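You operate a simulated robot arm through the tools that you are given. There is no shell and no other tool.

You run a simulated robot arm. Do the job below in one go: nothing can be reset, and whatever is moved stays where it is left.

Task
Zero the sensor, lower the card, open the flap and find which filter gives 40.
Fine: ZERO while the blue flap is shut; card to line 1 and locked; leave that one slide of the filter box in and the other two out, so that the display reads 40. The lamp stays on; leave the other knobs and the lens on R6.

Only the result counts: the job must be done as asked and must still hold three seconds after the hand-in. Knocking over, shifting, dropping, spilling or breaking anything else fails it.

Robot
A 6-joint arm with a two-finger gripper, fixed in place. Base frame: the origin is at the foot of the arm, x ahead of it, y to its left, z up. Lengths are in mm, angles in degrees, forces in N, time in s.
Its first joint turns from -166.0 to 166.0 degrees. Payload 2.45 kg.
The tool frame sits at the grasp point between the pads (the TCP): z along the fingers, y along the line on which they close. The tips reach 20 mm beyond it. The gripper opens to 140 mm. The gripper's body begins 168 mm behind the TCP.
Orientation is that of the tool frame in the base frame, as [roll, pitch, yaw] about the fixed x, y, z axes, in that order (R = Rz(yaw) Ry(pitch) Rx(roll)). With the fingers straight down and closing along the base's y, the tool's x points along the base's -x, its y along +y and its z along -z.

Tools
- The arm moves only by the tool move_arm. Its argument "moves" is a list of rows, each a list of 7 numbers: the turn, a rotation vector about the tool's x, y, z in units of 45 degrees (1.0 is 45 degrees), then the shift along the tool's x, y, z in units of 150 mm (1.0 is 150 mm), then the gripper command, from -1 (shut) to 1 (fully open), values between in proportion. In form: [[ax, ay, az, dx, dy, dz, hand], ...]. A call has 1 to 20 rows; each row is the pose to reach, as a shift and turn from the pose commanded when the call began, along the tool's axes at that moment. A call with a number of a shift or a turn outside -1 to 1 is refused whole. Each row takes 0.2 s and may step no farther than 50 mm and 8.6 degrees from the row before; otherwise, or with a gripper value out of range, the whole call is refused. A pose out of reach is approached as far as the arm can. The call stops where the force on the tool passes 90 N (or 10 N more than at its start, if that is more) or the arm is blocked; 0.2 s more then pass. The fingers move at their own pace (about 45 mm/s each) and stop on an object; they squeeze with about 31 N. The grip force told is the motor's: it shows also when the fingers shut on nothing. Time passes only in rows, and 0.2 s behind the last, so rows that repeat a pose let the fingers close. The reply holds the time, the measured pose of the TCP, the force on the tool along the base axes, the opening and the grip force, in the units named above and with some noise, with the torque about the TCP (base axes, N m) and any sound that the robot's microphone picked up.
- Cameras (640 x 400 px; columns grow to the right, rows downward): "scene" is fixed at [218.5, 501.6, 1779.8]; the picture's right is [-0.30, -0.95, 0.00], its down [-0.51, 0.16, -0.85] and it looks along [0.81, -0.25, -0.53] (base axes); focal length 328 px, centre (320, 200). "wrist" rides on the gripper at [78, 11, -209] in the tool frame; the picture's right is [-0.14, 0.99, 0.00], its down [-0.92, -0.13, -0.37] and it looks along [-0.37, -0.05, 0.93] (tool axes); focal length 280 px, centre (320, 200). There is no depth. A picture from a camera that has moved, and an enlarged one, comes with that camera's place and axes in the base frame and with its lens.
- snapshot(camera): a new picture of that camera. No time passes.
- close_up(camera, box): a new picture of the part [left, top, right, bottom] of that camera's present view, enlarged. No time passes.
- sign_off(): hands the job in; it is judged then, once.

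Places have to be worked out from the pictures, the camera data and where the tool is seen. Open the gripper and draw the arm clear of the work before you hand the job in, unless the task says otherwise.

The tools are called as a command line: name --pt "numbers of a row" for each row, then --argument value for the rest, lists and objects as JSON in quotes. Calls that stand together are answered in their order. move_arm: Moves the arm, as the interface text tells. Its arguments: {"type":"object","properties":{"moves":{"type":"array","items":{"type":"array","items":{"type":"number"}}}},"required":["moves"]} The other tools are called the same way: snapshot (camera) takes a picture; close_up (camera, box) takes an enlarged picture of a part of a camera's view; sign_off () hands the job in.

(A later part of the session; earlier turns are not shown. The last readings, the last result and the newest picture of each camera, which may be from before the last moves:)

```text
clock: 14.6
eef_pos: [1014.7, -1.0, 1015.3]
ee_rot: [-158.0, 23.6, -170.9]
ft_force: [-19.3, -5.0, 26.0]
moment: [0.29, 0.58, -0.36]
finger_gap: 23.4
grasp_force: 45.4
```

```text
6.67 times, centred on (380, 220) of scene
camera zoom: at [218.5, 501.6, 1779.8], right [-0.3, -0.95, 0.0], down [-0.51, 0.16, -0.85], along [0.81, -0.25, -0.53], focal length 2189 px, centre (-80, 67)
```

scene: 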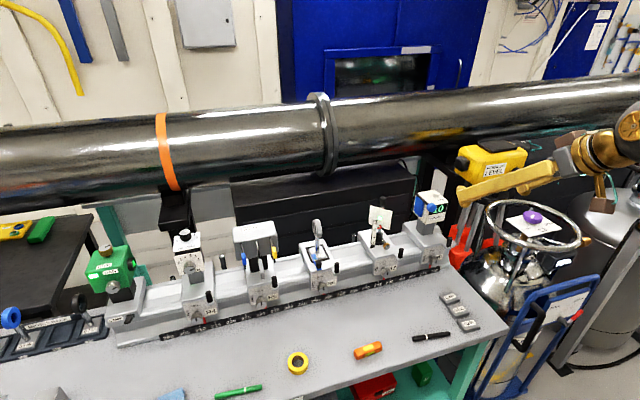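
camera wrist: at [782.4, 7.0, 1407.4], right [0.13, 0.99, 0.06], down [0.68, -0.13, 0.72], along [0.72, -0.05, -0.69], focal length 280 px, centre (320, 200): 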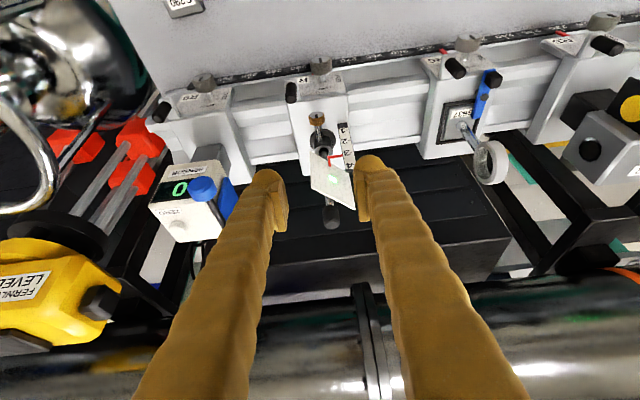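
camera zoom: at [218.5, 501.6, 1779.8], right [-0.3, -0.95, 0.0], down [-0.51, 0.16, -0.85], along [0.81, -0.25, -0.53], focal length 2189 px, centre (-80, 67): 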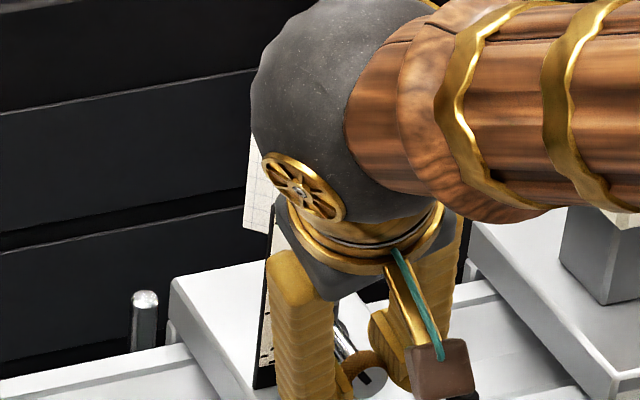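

The pointer is still at 3. I open slightly, swing back 32° about the screw axis, and regrasp for another stroke.

move_arm --pt "0 0 0 0 0 0 -0.486" --pt "0 0 0 0 0 0 -0.486" --pt "-0.1611 0 0.0751 -0.0064 -0.0109 -0.0216 -0.486" --pt "-0.3222 0 0.1502 -0.0054 -0.0235 -0.0194 -0.486" --pt "-0.4833 0 0.2254 -0.0035 -0.0361 -0.0153 -0.486" --pt "-0.6444 0 0.3005 0.0087 -0.0333 0.0109 -0.486" --pt "-0.6444 0 0.3005 0.0087 -0.0333 0.0109 -0.486"

close_up --camera "wrist" --box '[230, 60, 410, 220]'

close_up --camera "scene" --box '[360, 210, 420, 260]'

```text
clock: 16.2
eef_pos: [1016.0, -7.3, 1013.2]
ee_rot: [166.8, 24.6, 174.6]
ft_force: [-5.4, -5.9, 22.2]
moment: [-0.74, 0.25, 0.08]
finger_gap: 36.8
grasp_force: 1.0
```

```text
2.50 times, centred on (320, 140) of wrist
camera zoom: at [855.7, -28.3, 1167.0], right [0.12, 0.96, 0.26], down [0.68, -0.28, 0.68], along [0.73, 0.09, -0.68], focal length 701 px, centre (320, 350)
```

zoom: 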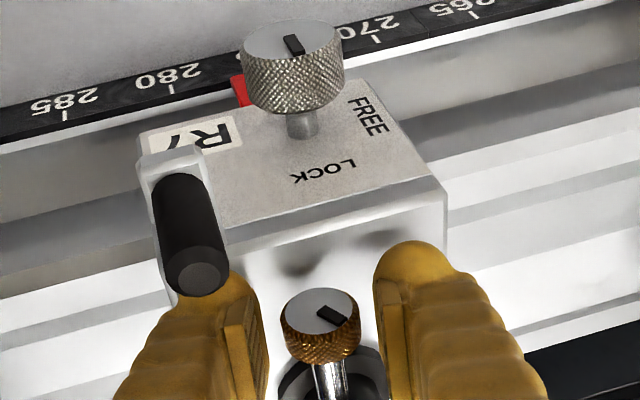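

```text
8.00 times, centred on (390, 235) of scene
camera zoom: at [218.5, 501.6, 1779.8], right [-0.3, -0.95, 0.0], down [-0.51, 0.16, -0.85], along [0.81, -0.25, -0.53], focal length 2627 px, centre (-240, -80)
```

zoom: 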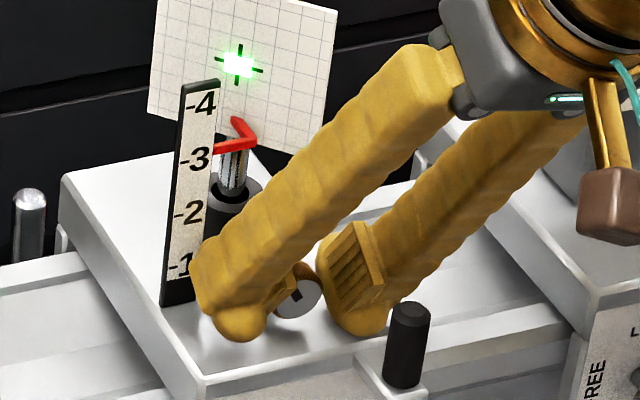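

The tip still touches the carriage lightly on this side. I zoom on the screw to measure how far it turned.

close_up --camera "scene" --box '[380, 238, 400, 252]'

close_up --camera "wrist" --box '[290, 135, 350, 185]'

```text
16.00 times, centred on (390, 245) of scene
camera zoom: at [218.5, 501.6, 1779.8], right [-0.3, -0.95, 0.0], down [-0.51, 0.16, -0.85], along [0.81, -0.25, -0.53], focal length 5254 px, centre (-800, -520)
```

zoom: 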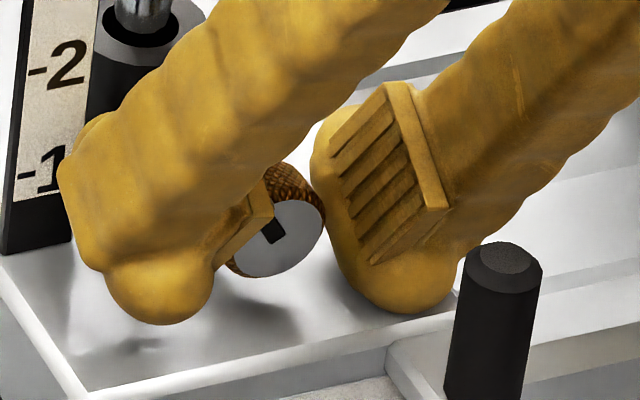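

```text
8.00 times, centred on (320, 160) of wrist
camera zoom: at [855.7, -28.3, 1167.0], right [0.12, 0.96, 0.26], down [0.68, -0.28, 0.68], along [0.73, 0.09, -0.68], focal length 2243 px, centre (320, 520)
```

zoom: 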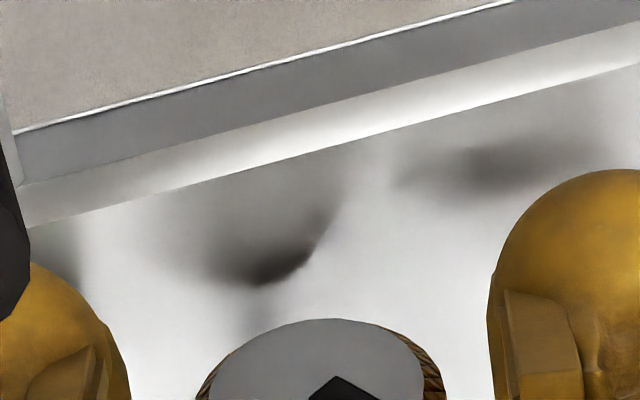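

The screw turned about 30–40° and stayed. To gain clearance over the carriage I back out and make the tool steeper (10° from vertical).

move_arm --pt "0 0 0 0 0 -0.13 -0.486" --pt "0 0 0 0 0 -0.26 -0.486" --pt "0.1208 0 -0.0563 0 0 -0.4 -0.486" --pt "0.2417 0 -0.1127 0 0 -0.4 -0.486"

move_arm --pt "0 0.1667 0 -0.07 0.045 0.036 -0.486" --pt "0 0.3333 0 -0.141 0.0893 0.0716 -0.486" --pt "0 0.3333 0 -0.141 0.0893 0.0716 -0.486"

close_up --camera "wrist" --box '[220, 40, 420, 240]'

close_up --camera "scene" --box '[350, 190, 420, 260]'

```text
clock: 17.2
eef_pos: [990.2, -15.6, 1064.8]
ee_rot: [-179.9, 25.0, 180.0]
ft_force: [-0.3, -0.5, 0.1]
moment: [0.0, -0.01, -0.01]
finger_gap: 35.9
grasp_force: 0.1
```

```text
clock: 18.0
eef_pos: [1015.2, -3.8, 1062.8]
ee_rot: [-180.0, 10.1, -180.0]
ft_force: [0.0, -0.4, 0.9]
moment: [0.02, 0.02, -0.01]
finger_gap: 35.9
grasp_force: 0.2
```

```text
2.00 times, centred on (320, 140) of wrist
camera zoom: at [900.6, 7.5, 1253.7], right [0.14, 0.99, 0.02], down [0.84, -0.13, 0.52], along [0.52, -0.05, -0.85], focal length 561 px, centre (320, 320)
```

zoom: 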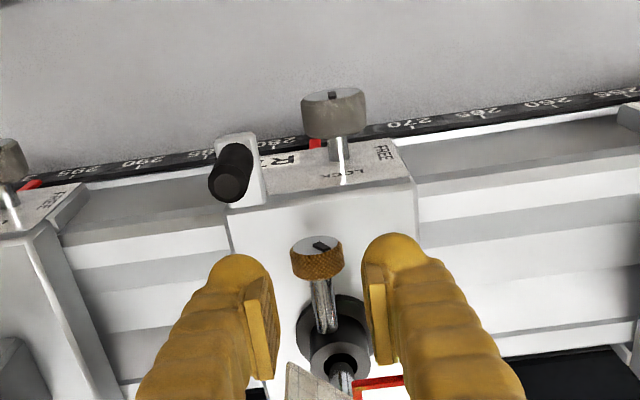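

```text
5.71 times, centred on (385, 225) of scene
camera zoom: at [218.5, 501.6, 1779.8], right [-0.3, -0.95, 0.0], down [-0.51, 0.16, -0.85], along [0.81, -0.25, -0.53], focal length 1877 px, centre (-51, 57)
```

zoom: 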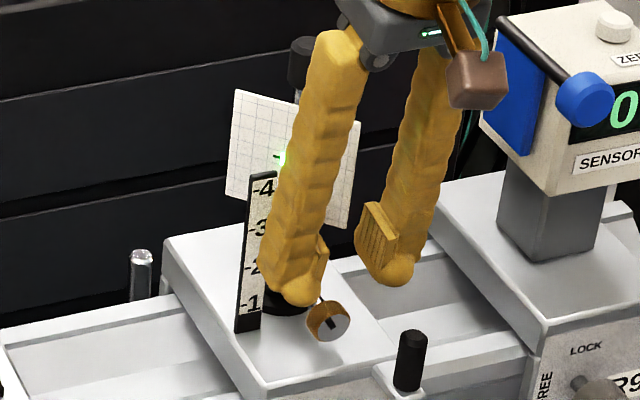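

The steep pose is reachable and clears the scale and handle. I descend around the screw again and pre-rotate +15° before grasping.

move_arm --pt "0 0 0 0.006 0 0.15 -0.514" --pt "0 0 0 0.0126 -0.001 0.294 -0.514" --pt "-0.1642 0 0.0289 0.0155 -0.0133 0.3107 -0.514" --pt "-0.3283 0 0.0579 0.0184 -0.0247 0.327 -0.514" --pt "-0.3283 0 0.0579 0.0184 -0.0247 0.327 -0.514"

close_up --camera "wrist" --box '[220, 40, 420, 240]'

close_up --camera "scene" --box '[370, 225, 410, 255]'

```text
clock: 19.2
eef_pos: [1021.2, -8.1, 1015.1]
ee_rot: [164.7, 9.8, 177.2]
ft_force: [-0.1, 0.8, 0.6]
moment: [-0.03, 0.01, 0.0]
finger_gap: 33.9
grasp_force: 0.1
```

```text
2.00 times, centred on (320, 140) of wrist
camera zoom: at [905.7, -46.8, 1202.3], right [0.14, 0.95, 0.28], down [0.84, -0.26, 0.47], along [0.52, 0.17, -0.84], focal length 561 px, centre (320, 320)
```

zoom: 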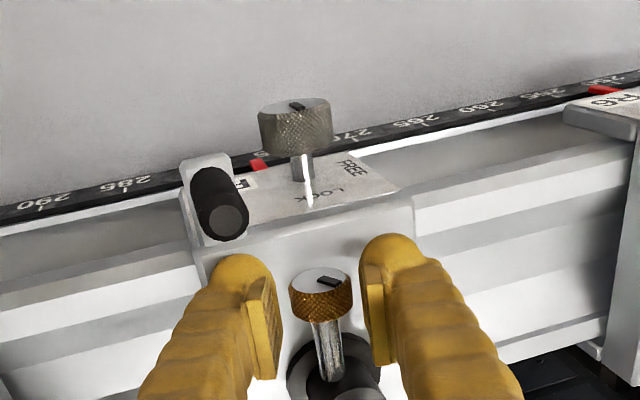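

```text
13.33 times, centred on (390, 240) of scene
camera zoom: at [218.5, 501.6, 1779.8], right [-0.3, -0.95, 0.0], down [-0.51, 0.16, -0.85], along [0.81, -0.25, -0.53], focal length 4379 px, centre (-613, -333)
```

zoom: 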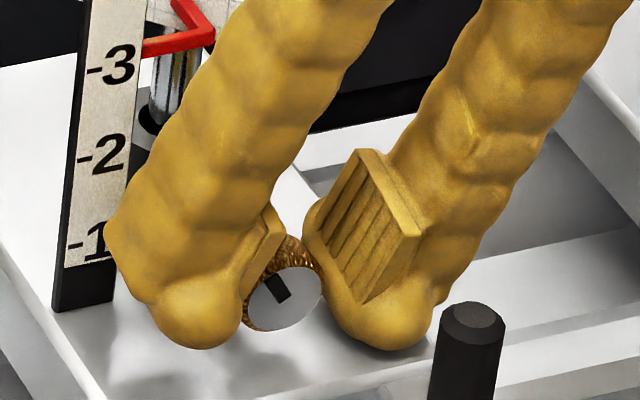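

No contact forces and the head sits between the pads. I close and turn another 30° counter-clockwise.

move_arm --pt "0 0 0 0 0 0 -1" --pt "0 0 0 0 0 0 -1" --pt "0 0 0 0 0 0 -1" --pt "0.1641 0 -0.0289 0.0001 0.0128 0.0006 -1" --pt "0.3283 0 -0.0579 0.0005 0.0254 0.0028 -1" --pt "0.4924 0 -0.0868 0.0011 0.0376 0.0065 -1" --pt "0.6565 0 -0.1157 0.0021 0.0492 0.0119 -1"

close_up --camera "wrist" --box '[220, 40, 420, 240]'

close_up --camera "scene" --box '[370, 225, 410, 255]'

```text
clock: 20.8
eef_pos: [1019.0, -0.9, 1016.5]
ee_rot: [-164.5, 9.7, -177.5]
ft_force: [9.0, -18.5, -3.8]
moment: [-0.18, 0.06, -0.05]
finger_gap: 24.1
grasp_force: 45.0
```

```text
2.00 times, centred on (320, 140) of wrist
camera zoom: at [905.9, 59.5, 1197.1], right [0.14, 0.96, -0.24], down [0.84, 0.01, 0.54], along [0.52, -0.27, -0.81], focal length 561 px, centre (320, 320)
```

zoom: 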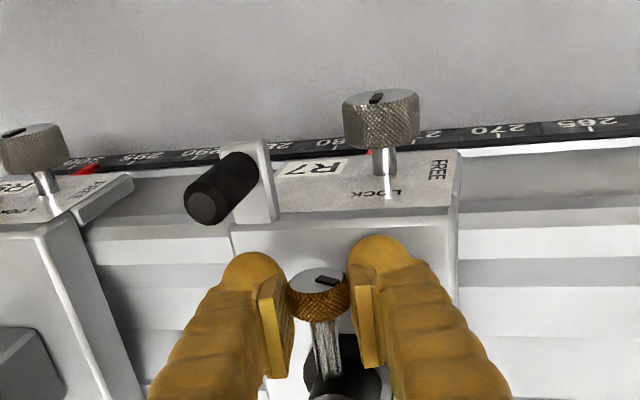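

```text
13.33 times, centred on (390, 240) of scene
camera zoom: at [218.5, 501.6, 1779.8], right [-0.3, -0.95, 0.0], down [-0.51, 0.16, -0.85], along [0.81, -0.25, -0.53], focal length 4379 px, centre (-613, -333)
```

zoom: 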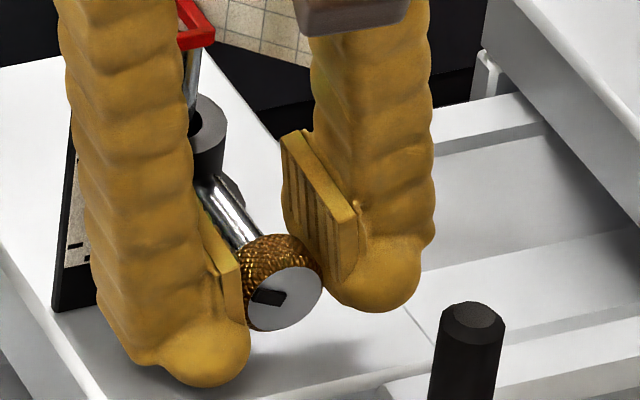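

The screw keeps turning (mark now points to the left) and the card has not dropped. I do another full ratchet stroke of 30°.

move_arm --pt "0 0 0 0 0 0 -0.514" --pt "0 0 0 0 0 0 -0.514" --pt "-0.1641 0 0.0289 -0.0015 -0.0153 -0.0085 -0.514" --pt "-0.3283 0 0.0579 -0.0016 -0.0287 -0.0089 -0.514" --pt "-0.4924 0 0.0868 -0.0002 -0.0399 -0.0014 -0.514" --pt "-0.6565 0 0.1157 0.0025 -0.0487 0.0139 -0.514" --pt "-0.6565 0 0.1157 0.0025 -0.0487 0.0139 -1" --pt "-0.6565 0 0.1157 0.0025 -0.0487 0.0139 -1" --pt "-0.6565 0 0.1157 0.0025 -0.0487 0.0139 -1" --pt "-0.4924 0 0.0868 0.0014 -0.0373 0.0081 -1" --pt "-0.3283 0 0.0579 0.0007 -0.0253 0.0038 -1" --pt "-0.1641 0 0.0289 0.0002 -0.0127 0.0011 -1" --pt "0 0 0 0 0 0 -1"

close_up --camera "wrist" --box '[220, 40, 420, 240]'

close_up --camera "scene" --box '[370, 225, 410, 255]'

```text
clock: 23.6
eef_pos: [1019.4, -1.4, 1014.8]
ee_rot: [-164.6, 9.7, -177.5]
ft_force: [10.3, -25.7, -20.8]
moment: [0.14, 0.22, 0.19]
finger_gap: 24.7
grasp_force: 45.2
```

```text
2.00 times, centred on (320, 140) of wrist
camera zoom: at [906.2, 59.2, 1195.6], right [0.14, 0.96, -0.24], down [0.84, 0.01, 0.54], along [0.52, -0.27, -0.81], focal length 561 px, centre (320, 320)
```

zoom: 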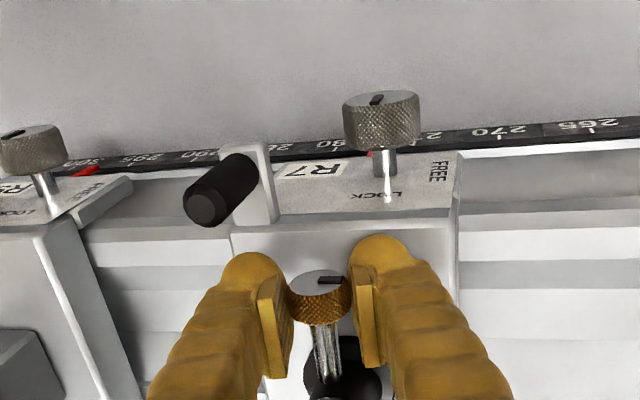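

```text
13.33 times, centred on (390, 240) of scene
camera zoom: at [218.5, 501.6, 1779.8], right [-0.3, -0.95, 0.0], down [-0.51, 0.16, -0.85], along [0.81, -0.25, -0.53], focal length 4379 px, centre (-613, -333)
```

zoom: 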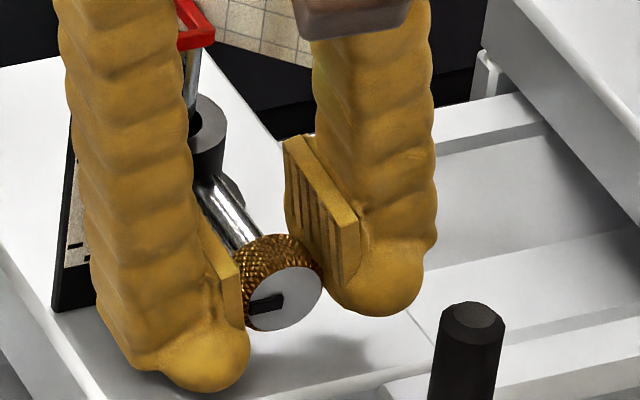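

The mark now points straight left (about 90°, the same place "FREE" has on the carriage plates), and resistance rose, so the screw should be free. I open, back out along the tool axis, and look at the card and its post handle.

move_arm --pt "0 0 0 0 0 0 -0.514" --pt "0 0 0 0 0 0 -0.514" --pt "0 0 0 0 0 -0.1 -0.514" --pt "0 0 0 0 0 -0.3 -0.514" --pt "0 0 0 0 0 -0.55 -0.514" --pt "-0.1641 0 0.0289 0 0 -0.8 -0.514" --pt "-0.3283 0 0.0579 0 0 -1.0 -0.514"

snapshot --camera "wrist"

close_up --camera "scene" --box '[350, 195, 420, 255]'

```text
clock: 25.2
eef_pos: [994.2, 39.2, 1158.8]
ee_rot: [179.9, 10.0, -179.9]
ft_force: [-0.3, 0.2, 0.2]
moment: [0.04, 0.02, -0.01]
finger_gap: 33.9
grasp_force: 0.0
```

```text
taken
camera wrist: at [880.4, 49.6, 1349.7], right [0.14, 0.99, 0.02], down [0.84, -0.13, 0.52], along [0.52, -0.05, -0.85], focal length 280 px, centre (320, 200)
```

wrist: 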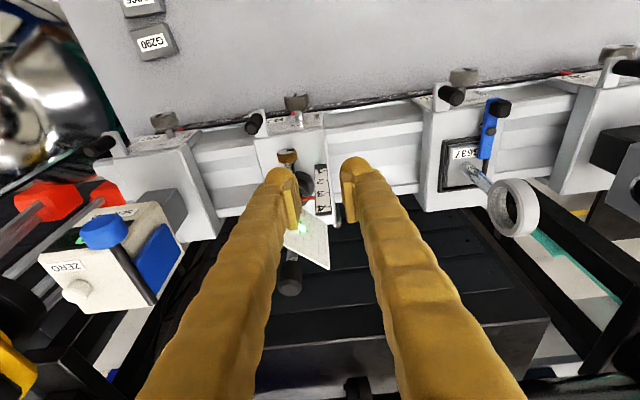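

```text
6.67 times, centred on (385, 225) of scene
camera zoom: at [218.5, 501.6, 1779.8], right [-0.3, -0.95, 0.0], down [-0.51, 0.16, -0.85], along [0.81, -0.25, -0.53], focal length 2189 px, centre (-113, 33)
```

zoom: 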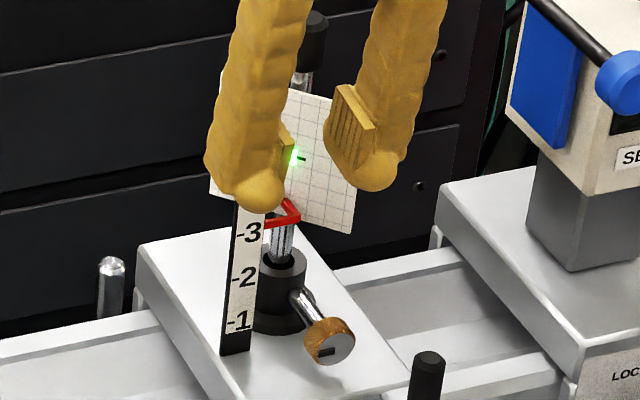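

The mark is horizontal, so the screw is free and the card stays put by friction. Now I go above the post handle with the tool at 25°.

move_arm --pt "0 -0.111 0 -0.039 -0.084 -0.219 -0.371" --pt "0 -0.222 0 -0.077 -0.169 -0.438 -0.371" --pt "0 -0.333 0 -0.116 -0.253 -0.657 -0.371"

move_arm --pt "0 0 0 -0.128 0 0.12 -0.371" --pt "0 0 0 -0.2555 0 0.2405 -0.371" --pt "0 0 0 -0.2555 0 0.2405 -0.371"

close_up --camera "wrist" --box '[220, 40, 420, 240]'

close_up --camera "scene" --box '[350, 175, 420, 245]'

```text
clock: 26.0
eef_pos: [993.3, -0.3, 1257.7]
ee_rot: [-180.0, 25.0, 179.9]
ft_force: [1.0, 0.2, -0.3]
moment: [-0.01, 0.0, 0.01]
finger_gap: 43.9
grasp_force: 0.1
```

```text
clock: 26.8
eef_pos: [1044.5, -0.7, 1240.9]
ee_rot: [179.9, 25.0, -179.9]
ft_force: [1.0, -0.5, -0.2]
moment: [0.01, 0.0, 0.0]
finger_gap: 43.9
grasp_force: 0.0
```

```text
2.00 times, centred on (320, 140) of wrist
camera zoom: at [884.1, 10.2, 1396.4], right [0.13, 0.99, 0.06], down [0.68, -0.13, 0.72], along [0.72, -0.05, -0.69], focal length 561 px, centre (320, 320)
```

zoom: 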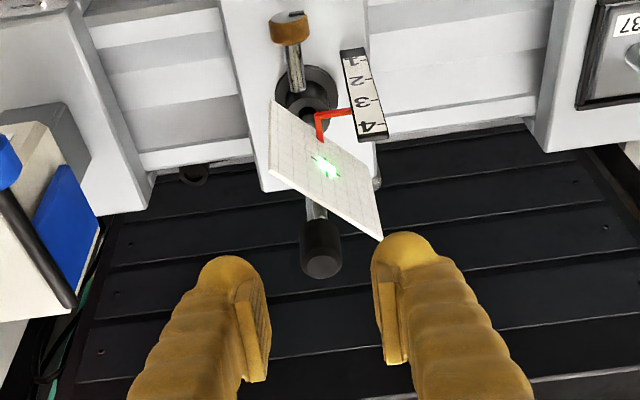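

```text
5.71 times, centred on (385, 210) of scene
camera zoom: at [218.5, 501.6, 1779.8], right [-0.3, -0.95, 0.0], down [-0.51, 0.16, -0.85], along [0.81, -0.25, -0.53], focal length 1877 px, centre (-51, 143)
```

zoom: 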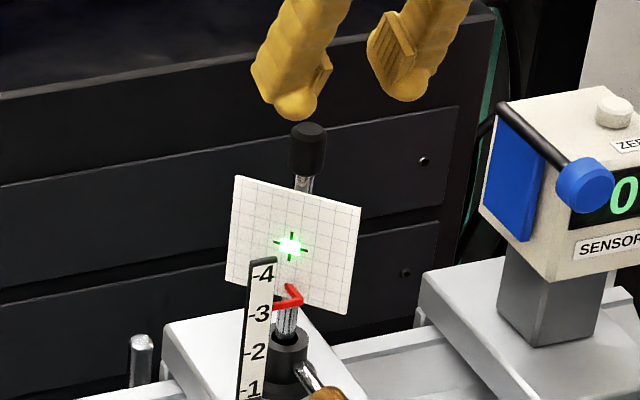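

The handle top is at about (1080, -1, 1173), with the card's top edge near z 1138. I descend along the tool axis so the fingertips straddle the handle while staying above the card.

move_arm --pt "0 0 0 -0.002 0 0.2 -0.371" --pt "0 0 0 -0.004 0 0.4 -0.371" --pt "0 0 0 -0.0056 0 0.532 -0.371"

close_up --camera "wrist" --box '[220, 40, 420, 240]'

close_up --camera "scene" --box '[350, 175, 420, 245]'

```text
clock: 27.6
eef_pos: [1080.0, -1.3, 1168.8]
ee_rot: [180.0, 25.0, -180.0]
ft_force: [-0.7, 0.2, 0.4]
moment: [-0.03, 0.03, -0.01]
finger_gap: 44.2
grasp_force: 0.1
```

```text
2.00 times, centred on (320, 140) of wrist
camera zoom: at [919.5, 9.8, 1324.2], right [0.13, 0.99, 0.06], down [0.68, -0.13, 0.72], along [0.72, -0.05, -0.69], focal length 561 px, centre (320, 320)
```

zoom: 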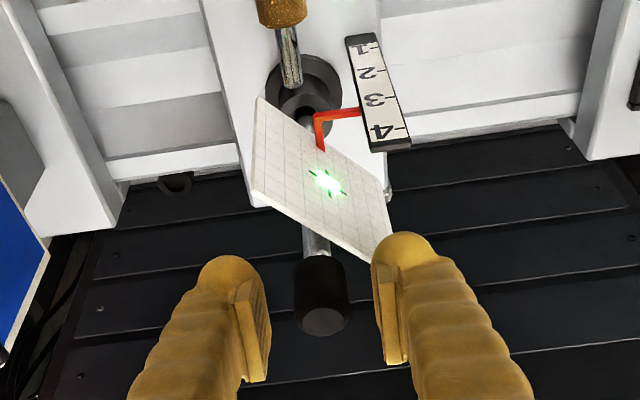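

```text
5.71 times, centred on (385, 210) of scene
camera zoom: at [218.5, 501.6, 1779.8], right [-0.3, -0.95, 0.0], down [-0.51, 0.16, -0.85], along [0.81, -0.25, -0.53], focal length 1877 px, centre (-51, 143)
```

zoom: 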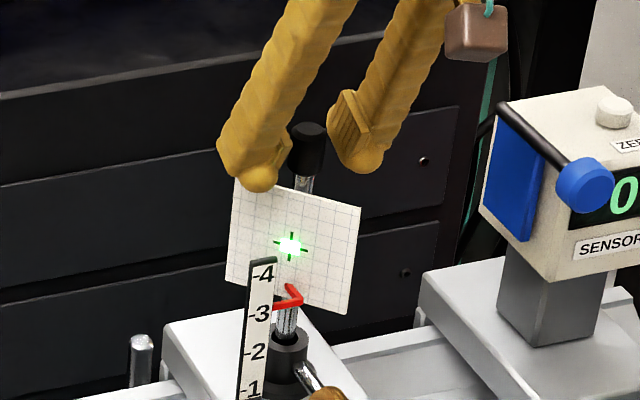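

The handle sits centrally between the pads. I close on it.

move_arm --pt "0 0 0 0 0 0 -1" --pt "0 0 0 0 0 0 -1" --pt "0 0 0 0 0 0 -1"

close_up --camera "wrist" --box '[220, 40, 420, 240]'

close_up --camera "scene" --box '[360, 190, 410, 250]'

```text
clock: 28.4
eef_pos: [1079.0, -0.8, 1169.7]
ee_rot: [-180.0, 25.0, 180.0]
ft_force: [3.4, 4.1, -2.0]
moment: [0.07, -0.07, 0.0]
finger_gap: 20.7
grasp_force: 36.4
```

```text
2.00 times, centred on (320, 140) of wrist
camera zoom: at [919.6, 10.0, 1323.8], right [0.13, 0.99, 0.06], down [0.68, -0.13, 0.72], along [0.72, -0.05, -0.69], focal length 561 px, centre (320, 320)
```

zoom: 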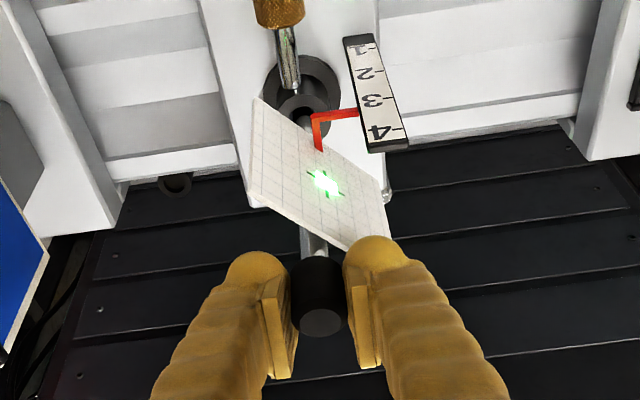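

```text
6.67 times, centred on (385, 220) of scene
camera zoom: at [218.5, 501.6, 1779.8], right [-0.3, -0.95, 0.0], down [-0.51, 0.16, -0.85], along [0.81, -0.25, -0.53], focal length 2189 px, centre (-113, 67)
```

zoom: 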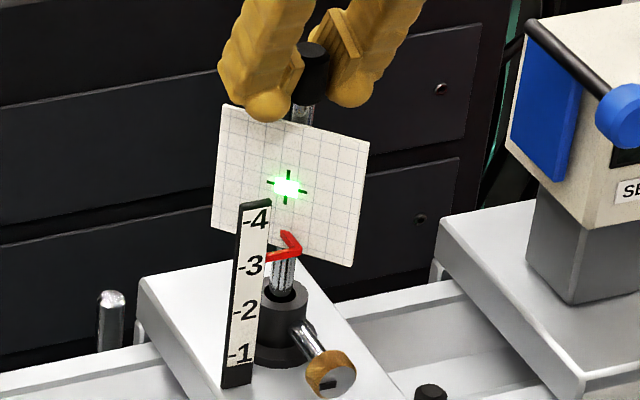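

Gripped at 20.7 mm. I lower by 10 mm first to test whether the post moves freely.

move_arm --pt "0 0 0 0.0141 0 0.0302 -1" --pt "0 0 0 0.0282 0 0.0604 -1" --pt "0 0 0 0.0282 0 0.0604 -1"

close_up --camera "scene" --box '[360, 190, 410, 250]'

```text
clock: 29.2
eef_pos: [1079.1, 0.4, 1159.6]
ee_rot: [179.9, 25.1, 180.0]
ft_force: [27.0, -3.7, 0.4]
moment: [-0.06, -0.71, 0.05]
finger_gap: 20.6
grasp_force: 45.3
```

```text
6.67 times, centred on (385, 220) of scene
camera zoom: at [218.5, 501.6, 1779.8], right [-0.3, -0.95, 0.0], down [-0.51, 0.16, -0.85], along [0.81, -0.25, -0.53], focal length 2189 px, centre (-113, 67)
```

zoom: 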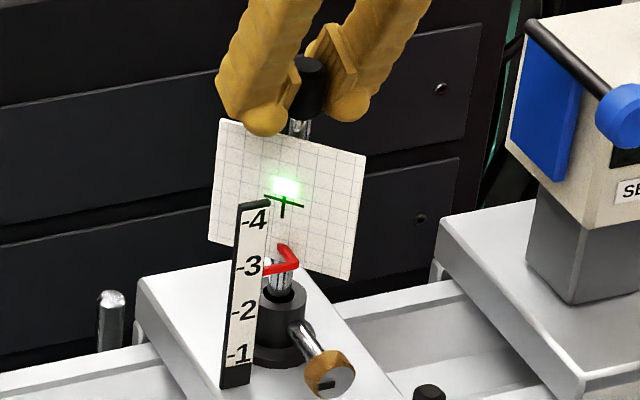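

The post slides with the hand. There is a 27 N side force in x, so I correct x by about 2 mm and lower another 42 mm in small steps.

move_arm --pt "0 0 0 -0.0121 0 0.0056 -1" --pt "0 0 0 0.0117 0 0.0569 -1" --pt "0 0 0 0.0354 0 0.1076 -1" --pt "0 0 0 0.0591 0 0.1584 -1" --pt "0 0 0 0.0827 0 0.2091 -1" --pt "0 0 0 0.1064 0 0.2599 -1" --pt "0 0 0 0.1064 0 0.2599 -1"

close_up --camera "scene" --box '[360, 200, 410, 250]'

close_up --camera "wrist" --box '[220, 40, 420, 240]'

```text
clock: 30.8
eef_pos: [1078.7, 0.1, 1116.6]
ee_rot: [-179.9, 25.0, -180.0]
ft_force: [-28.5, 3.6, 0.9]
moment: [0.02, 0.44, 0.0]
finger_gap: 20.6
grasp_force: 45.1
```

```text
8.00 times, centred on (385, 225) of scene
camera zoom: at [218.5, 501.6, 1779.8], right [-0.3, -0.95, 0.0], down [-0.51, 0.16, -0.85], along [0.81, -0.25, -0.53], focal length 2627 px, centre (-200, 0)
```

zoom: 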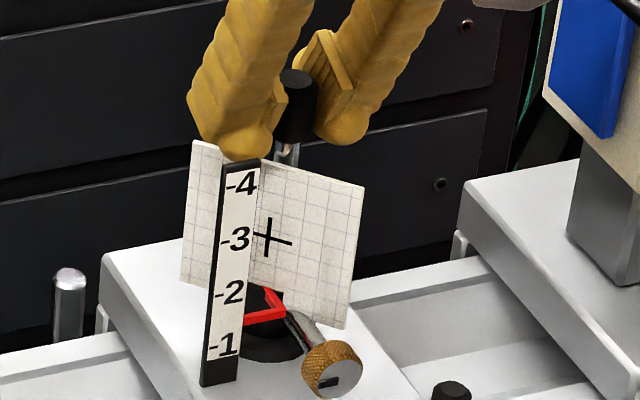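

```text
2.00 times, centred on (320, 140) of wrist
camera zoom: at [919.8, 10.6, 1272.4], right [0.13, 0.99, 0.06], down [0.68, -0.13, 0.72], along [0.72, -0.05, -0.69], focal length 561 px, centre (320, 320)
```

zoom: 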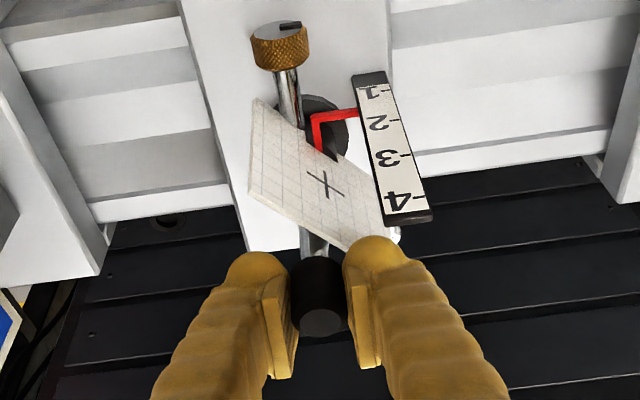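

Lowered 53 mm so far; the pointer is between 2 and 1. I zoom in to measure the remaining distance.

close_up --camera "scene" --box '[380, 230, 400, 250]'

close_up --camera "wrist" --box '[300, 60, 370, 130]'

```text
16.00 times, centred on (390, 240) of scene
camera zoom: at [218.5, 501.6, 1779.8], right [-0.3, -0.95, 0.0], down [-0.51, 0.16, -0.85], along [0.81, -0.25, -0.53], focal length 5254 px, centre (-800, -440)
```

zoom: 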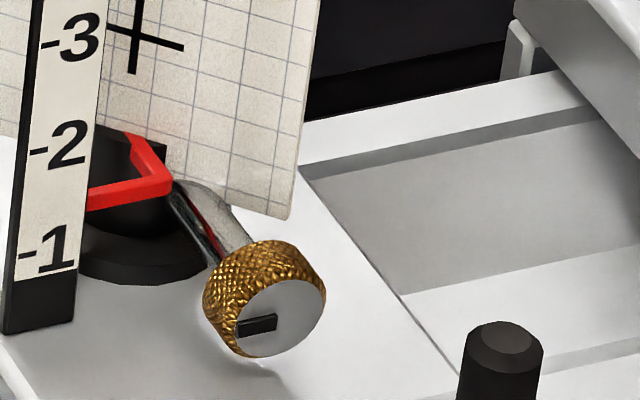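

```text
5.71 times, centred on (335, 95) of wrist
camera zoom: at [919.8, 10.6, 1272.4], right [0.13, 0.99, 0.06], down [0.68, -0.13, 0.72], along [0.72, -0.05, -0.69], focal length 1602 px, centre (234, 800)
```

zoom: 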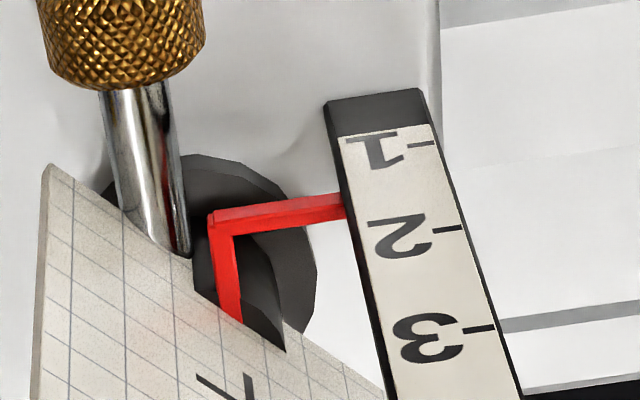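

The pointer reads about 1.4, so roughly 10–12 mm remain. I lower 10 mm more, easing x back 1 mm.

move_arm --pt "0 0 0 0.012 0 0.018 -1" --pt "0 0 0 0.023 0 0.038 -1" --pt "0 0 0 0.0342 0 0.0576 -1" --pt "0 0 0 0.0342 0 0.0576 -1"

close_up --camera "scene" --box '[380, 230, 400, 250]'

close_up --camera "wrist" --box '[300, 60, 370, 130]'

```text
clock: 31.8
eef_pos: [1078.3, -0.1, 1109.1]
ee_rot: [180.0, 25.1, 180.0]
ft_force: [-4.4, -2.4, 7.8]
moment: [-0.02, -0.12, 0.01]
finger_gap: 20.6
grasp_force: 44.5
```

```text
16.00 times, centred on (390, 240) of scene
camera zoom: at [218.5, 501.6, 1779.8], right [-0.3, -0.95, 0.0], down [-0.51, 0.16, -0.85], along [0.81, -0.25, -0.53], focal length 5254 px, centre (-800, -440)
```

zoom: 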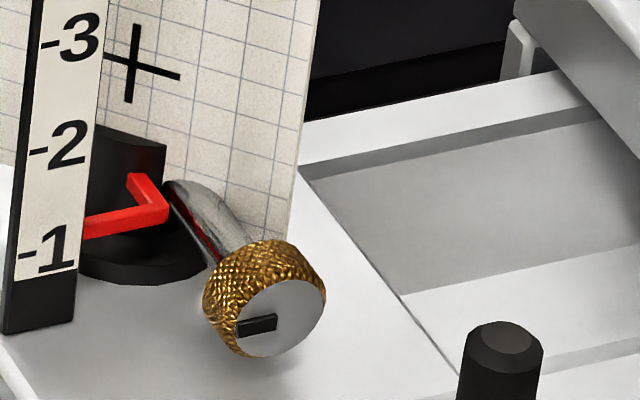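

```text
5.71 times, centred on (335, 95) of wrist
camera zoom: at [919.2, 10.7, 1263.4], right [0.13, 0.99, 0.06], down [0.68, -0.13, 0.72], along [0.73, -0.05, -0.69], focal length 1602 px, centre (234, 800)
```

zoom: 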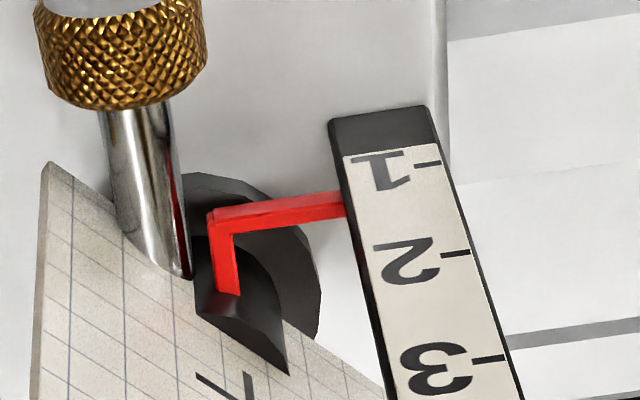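

Measured z dropped 7.5 mm; the pointer is now about 1.15. I lower another 4 mm and watch the force.

move_arm --pt "0 0 0 0.0056 0 0.0121 -1" --pt "0 0 0 0.0113 0 0.0242 -1" --pt "0 0 0 0.0113 0 0.0242 -1" --pt "0 0 0 0.0113 0 0.0242 -1"

close_up --camera "scene" --box '[380, 230, 400, 250]'

close_up --camera "wrist" --box '[300, 60, 370, 130]'

```text
clock: 32.8
eef_pos: [1079.6, -0.9, 1105.8]
ee_rot: [179.9, 25.3, -179.9]
ft_force: [10.6, -2.8, 34.9]
moment: [-0.03, -0.06, 0.01]
finger_gap: 20.5
grasp_force: 44.4
```

```text
16.00 times, centred on (390, 240) of scene
camera zoom: at [218.5, 501.6, 1779.8], right [-0.3, -0.95, 0.0], down [-0.51, 0.16, -0.85], along [0.81, -0.25, -0.53], focal length 5254 px, centre (-800, -440)
```

zoom: 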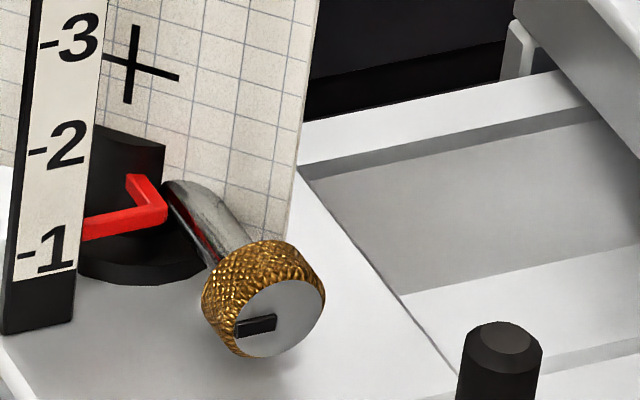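

```text
5.71 times, centred on (335, 95) of wrist
camera zoom: at [919.0, 10.9, 1259.7], right [0.13, 0.99, 0.06], down [0.68, -0.13, 0.72], along [0.73, -0.05, -0.69], focal length 1602 px, centre (234, 800)
```

zoom: 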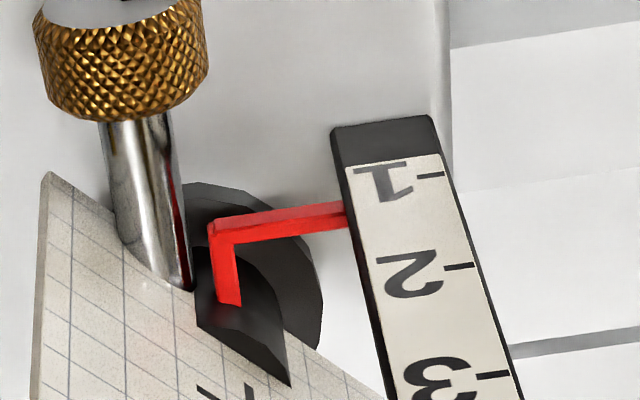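

Force rose to 35 N without the pointer moving further, so something stops it. I look at the whole region to see if the fingers touch the scale or card, or if it is the post's lower stop.

close_up --camera "scene" --box '[365, 205, 405, 235]'

close_up --camera "wrist" --box '[250, 80, 390, 220]'

```text
13.33 times, centred on (385, 220) of scene
camera zoom: at [218.5, 501.6, 1779.8], right [-0.3, -0.95, 0.0], down [-0.51, 0.16, -0.85], along [0.81, -0.25, -0.53], focal length 4379 px, centre (-547, -67)
```

zoom: 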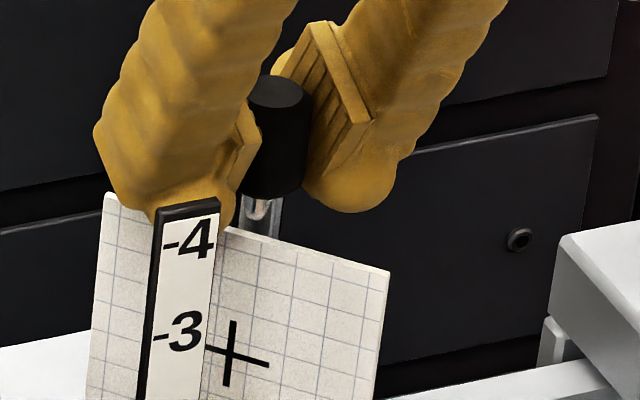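

```text
2.86 times, centred on (320, 150) of wrist
camera zoom: at [919.0, 10.9, 1259.7], right [0.13, 0.99, 0.06], down [0.68, -0.13, 0.72], along [0.73, -0.05, -0.69], focal length 801 px, centre (320, 343)
```

zoom: 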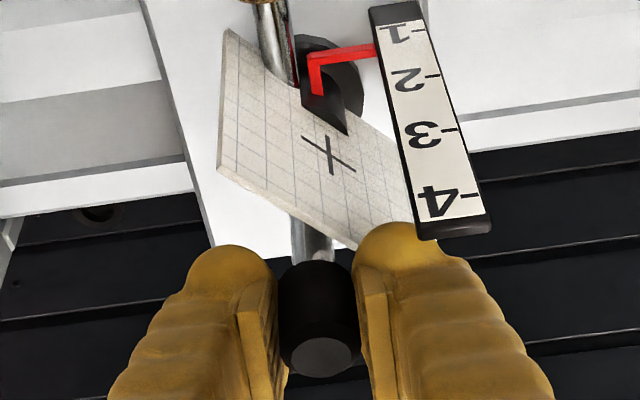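

The fingertip is very close to the scale and the card's upper edge, so I can't be sure it is the post's stop. I relax the force, open, back out along the tool axis, and inspect the pointer.

move_arm --pt "0 0 0 -0.0085 0 -0.0181 -1" --pt "0 0 0 -0.0085 0 -0.0181 -0.5" --pt "0 0 0 -0.0085 0 -0.0181 -0.45" --pt "0 0 0 -0.0085 0 -0.1 -0.45" --pt "0 0 0 -0.0085 0 -0.3 -0.45" --pt "0 0 0 -0.0085 0 -0.6 -0.45" --pt "0 0 0 -0.0085 0 -0.9 -0.45"

close_up --camera "scene" --box '[370, 210, 410, 250]'

close_up --camera "wrist" --box '[290, 60, 370, 140]'

```text
clock: 34.4
eef_pos: [1024.6, 0.6, 1226.3]
ee_rot: [-180.0, 25.0, -179.9]
ft_force: [-0.4, 0.4, -1.5]
moment: [0.01, -0.02, 0.0]
finger_gap: 38.3
grasp_force: 0.1
```

```text
10.00 times, centred on (390, 230) of scene
camera zoom: at [218.5, 501.6, 1779.8], right [-0.3, -0.95, 0.0], down [-0.51, 0.16, -0.85], along [0.81, -0.25, -0.53], focal length 3284 px, centre (-380, -100)
```

zoom: 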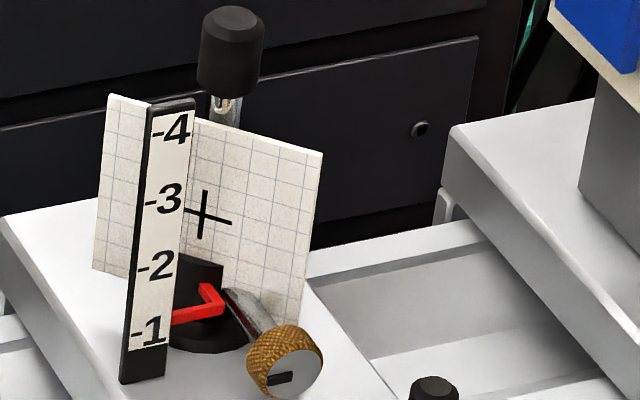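

```text
5.00 times, centred on (330, 100) of wrist
camera zoom: at [864.5, 12.4, 1381.9], right [0.13, 0.99, 0.06], down [0.68, -0.13, 0.72], along [0.72, -0.05, -0.69], focal length 1402 px, centre (270, 700)
```

zoom: 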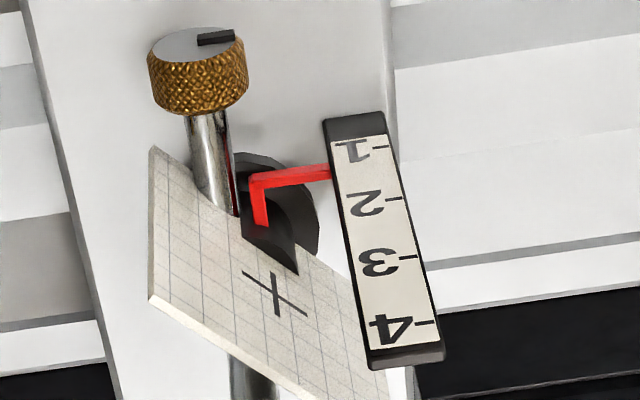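

From this steep angle parallax makes the pointer hard to judge. I move the wrist camera to look horizontally at the pointer's own height.

move_arm --pt "0 -0.12 0 0.209 0.027 0.013 0.2" --pt "0 -0.239 0 0.417 0.054 0.026 0.6" --pt "0 -0.359 0 0.626 0.08 0.04 1" --pt "0 -0.478 0 0.834 0.107 0.053 1"

move_arm --pt "0 -0.12 0 0.195 0 0.185 1" --pt "0 -0.239 0 0.39 0 0.37 1" --pt "0 -0.359 0 0.584 0 0.554 1" --pt "0 -0.478 0 0.779 0 0.739 1" --pt "0 -0.478 0 0.779 0 0.739 1"

snapshot --camera "wrist"

```text
clock: 35.4
eef_pos: [915.1, 17.5, 1167.0]
ee_rot: [-180.0, 46.6, 179.9]
ft_force: [-0.1, 0.8, -0.2]
moment: [0.0, -0.07, -0.02]
finger_gap: 124.2
grasp_force: 0.0
```

```text
clock: 36.6
eef_pos: [913.0, 15.4, 1007.6]
ee_rot: [180.0, 68.0, -179.9]
ft_force: [-0.2, -0.4, 0.2]
moment: [-0.03, 0.0, 0.02]
finger_gap: 140.1
grasp_force: 0.1
out of reach, approached as far as the arm can: row 1
```

```text
taken
camera wrist: at [689.6, 26.3, 1011.5], right [0.05, 0.99, 0.13], down [0.0, -0.13, 0.99], along [1.0, -0.05, -0.01], focal length 280 px, centre (320, 200)
```

wrist: 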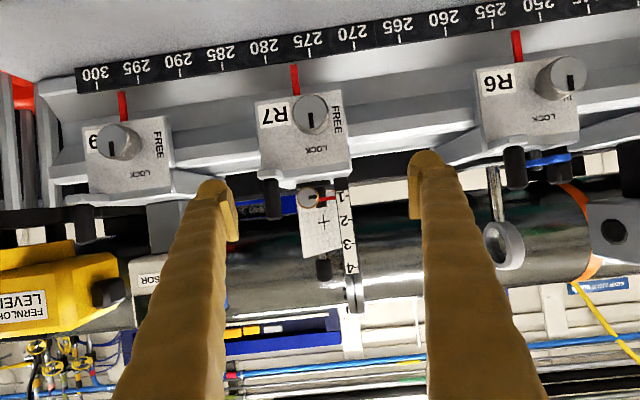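

This level view is ideal. I zoom on the scale and pointer.

close_up --camera "wrist" --box '[290, 175, 370, 235]'

close_up --camera "wrist" --box '[290, 180, 370, 290]'

```text
6.67 times, centred on (330, 205) of wrist
camera zoom: at [689.6, 26.3, 1011.5], right [0.05, 0.99, 0.13], down [0.0, -0.13, 0.99], along [1.0, -0.05, -0.01], focal length 1869 px, centre (253, 167)
```

zoom: 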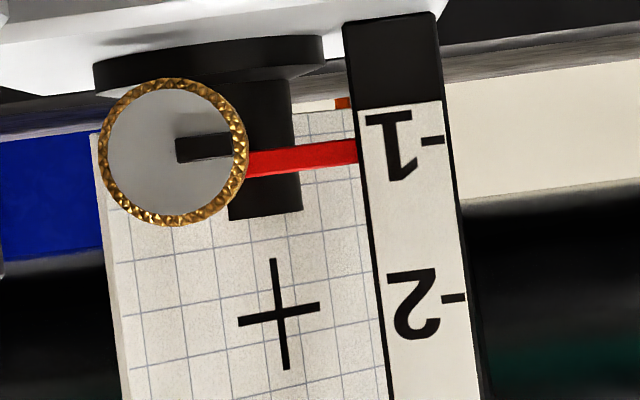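

```text
3.64 times, centred on (330, 235) of wrist
camera zoom: at [689.6, 26.3, 1011.5], right [0.05, 0.99, 0.13], down [0.0, -0.13, 0.99], along [1.0, -0.05, -0.01], focal length 1020 px, centre (284, 73)
```

zoom: 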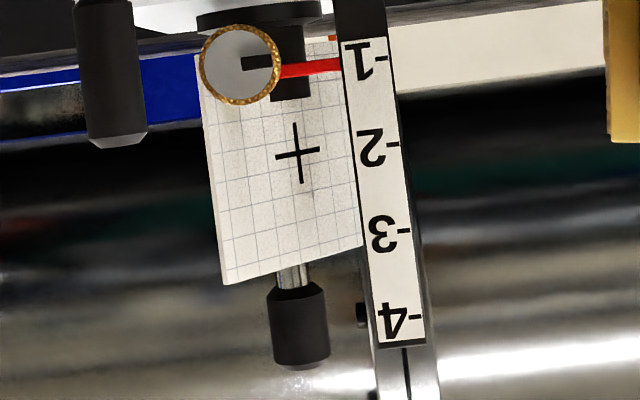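

The pointer sits exactly on line 1 (line extended to the scale edge matches the pointer's middle). This level view also puts the screw axis at z ≈ 1006. I return above the screw with the steep 10° pose to lock it (clockwise 90°).

move_arm --pt "0 0.161 0 -0.17 -0.017 -0.069 -0.514" --pt "0 0.322 0 -0.34 -0.034 -0.138 -0.514" --pt "0 0.483 0 -0.51 -0.05 -0.206 -0.514" --pt "0 0.644 0 -0.68 -0.067 -0.275 -0.514"

move_arm --pt "0 0.161 0 -0.05 -0.016 0.1 -0.514" --pt "0 0.322 0 -0.15 -0.032 0.25 -0.514" --pt "0 0.483 0 -0.245 -0.047 0.4 -0.514" --pt "0 0.644 0 -0.34 -0.063 0.555 -0.514" --pt "0 0.644 0 -0.34 -0.063 0.555 -0.514"

close_up --camera "wrist" --box '[220, 40, 420, 240]'

close_up --camera "scene" --box '[350, 190, 420, 260]'

```text
clock: 37.6
eef_pos: [912.1, 6.9, 1114.9]
ee_rot: [-179.9, 39.0, -180.0]
ft_force: [0.8, 0.2, 0.1]
moment: [0.01, 0.0, 0.0]
finger_gap: 51.6
grasp_force: 0.0
```

```text
clock: 38.8
eef_pos: [1004.5, -3.7, 1082.4]
ee_rot: [179.9, 10.0, -179.9]
ft_force: [-1.2, 0.1, 0.3]
moment: [-0.04, 0.03, 0.01]
finger_gap: 34.1
grasp_force: 0.0
```

```text
2.00 times, centred on (320, 140) of wrist
camera zoom: at [890.8, 6.2, 1273.5], right [0.14, 0.99, 0.02], down [0.84, -0.13, 0.52], along [0.52, -0.05, -0.85], focal length 561 px, centre (320, 320)
```

zoom: 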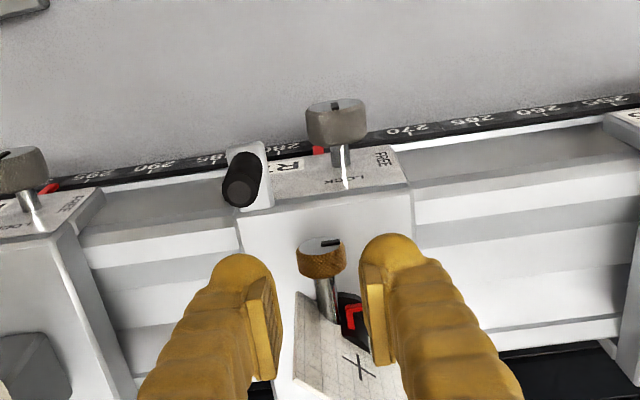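

```text
5.71 times, centred on (385, 225) of scene
camera zoom: at [218.5, 501.6, 1779.8], right [-0.3, -0.95, 0.0], down [-0.51, 0.16, -0.85], along [0.81, -0.25, -0.53], focal length 1877 px, centre (-51, 57)
```

zoom: 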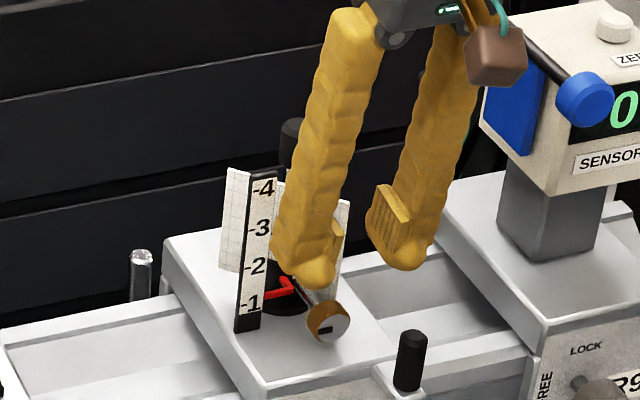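

Clear of card, pointer and handle. I descend with -15° pre-rotation, close on the screw and turn it clockwise 30°.

move_arm --pt "0 0 0 -0.0009 0 0.18 -0.514" --pt "0 0 0 -0.0017 0 0.355 -0.514" --pt "0.1641 0 -0.0289 -0.0034 0.0073 0.4027 -0.514" --pt "0.3283 0 -0.0579 -0.006 0.0167 0.4467 -0.514" --pt "0.3283 0 -0.0579 -0.006 0.0167 0.4467 -1" --pt "0.3283 0 -0.0579 -0.006 0.0167 0.4467 -1" --pt "0.3283 0 -0.0579 -0.006 0.0167 0.4467 -1" --pt "0.1641 0 -0.0289 -0.0063 0.0073 0.4445 -1" --pt "0 0 0 -0.0063 -0.002 0.444 -1" --pt "-0.1641 0 0.0289 -0.0063 -0.0113 0.4445 -1" --pt "-0.3283 0 0.0579 -0.006 -0.0207 0.4467 -1"

close_up --camera "wrist" --box '[220, 40, 420, 240]'

close_up --camera "scene" --box '[370, 220, 410, 255]'

```text
clock: 41.2
eef_pos: [1016.7, -6.3, 1016.4]
ee_rot: [164.7, 9.5, 177.2]
ft_force: [-9.3, -2.2, -12.6]
moment: [-0.07, 0.24, -0.64]
finger_gap: 24.8
grasp_force: 44.6
```

```text
2.00 times, centred on (320, 140) of wrist
camera zoom: at [903.5, -46.2, 1203.1], right [0.14, 0.95, 0.28], down [0.84, -0.26, 0.47], along [0.52, 0.17, -0.84], focal length 561 px, centre (320, 320)
```

zoom: 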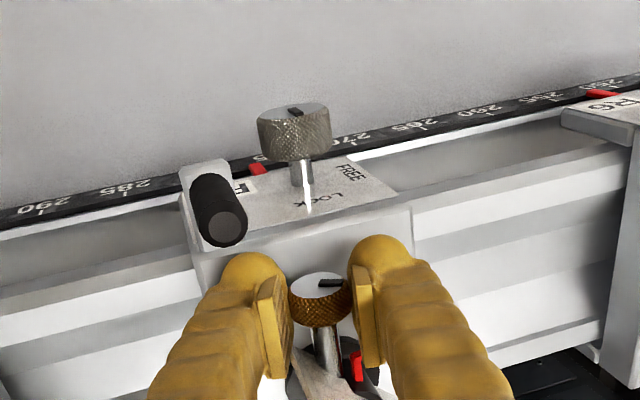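

```text
11.43 times, centred on (390, 238) of scene
camera zoom: at [218.5, 501.6, 1779.8], right [-0.3, -0.95, 0.0], down [-0.51, 0.16, -0.85], along [0.81, -0.25, -0.53], focal length 3753 px, centre (-480, -229)
```

zoom: 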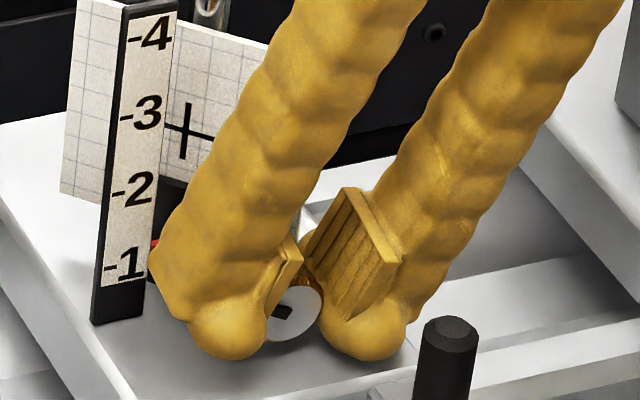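

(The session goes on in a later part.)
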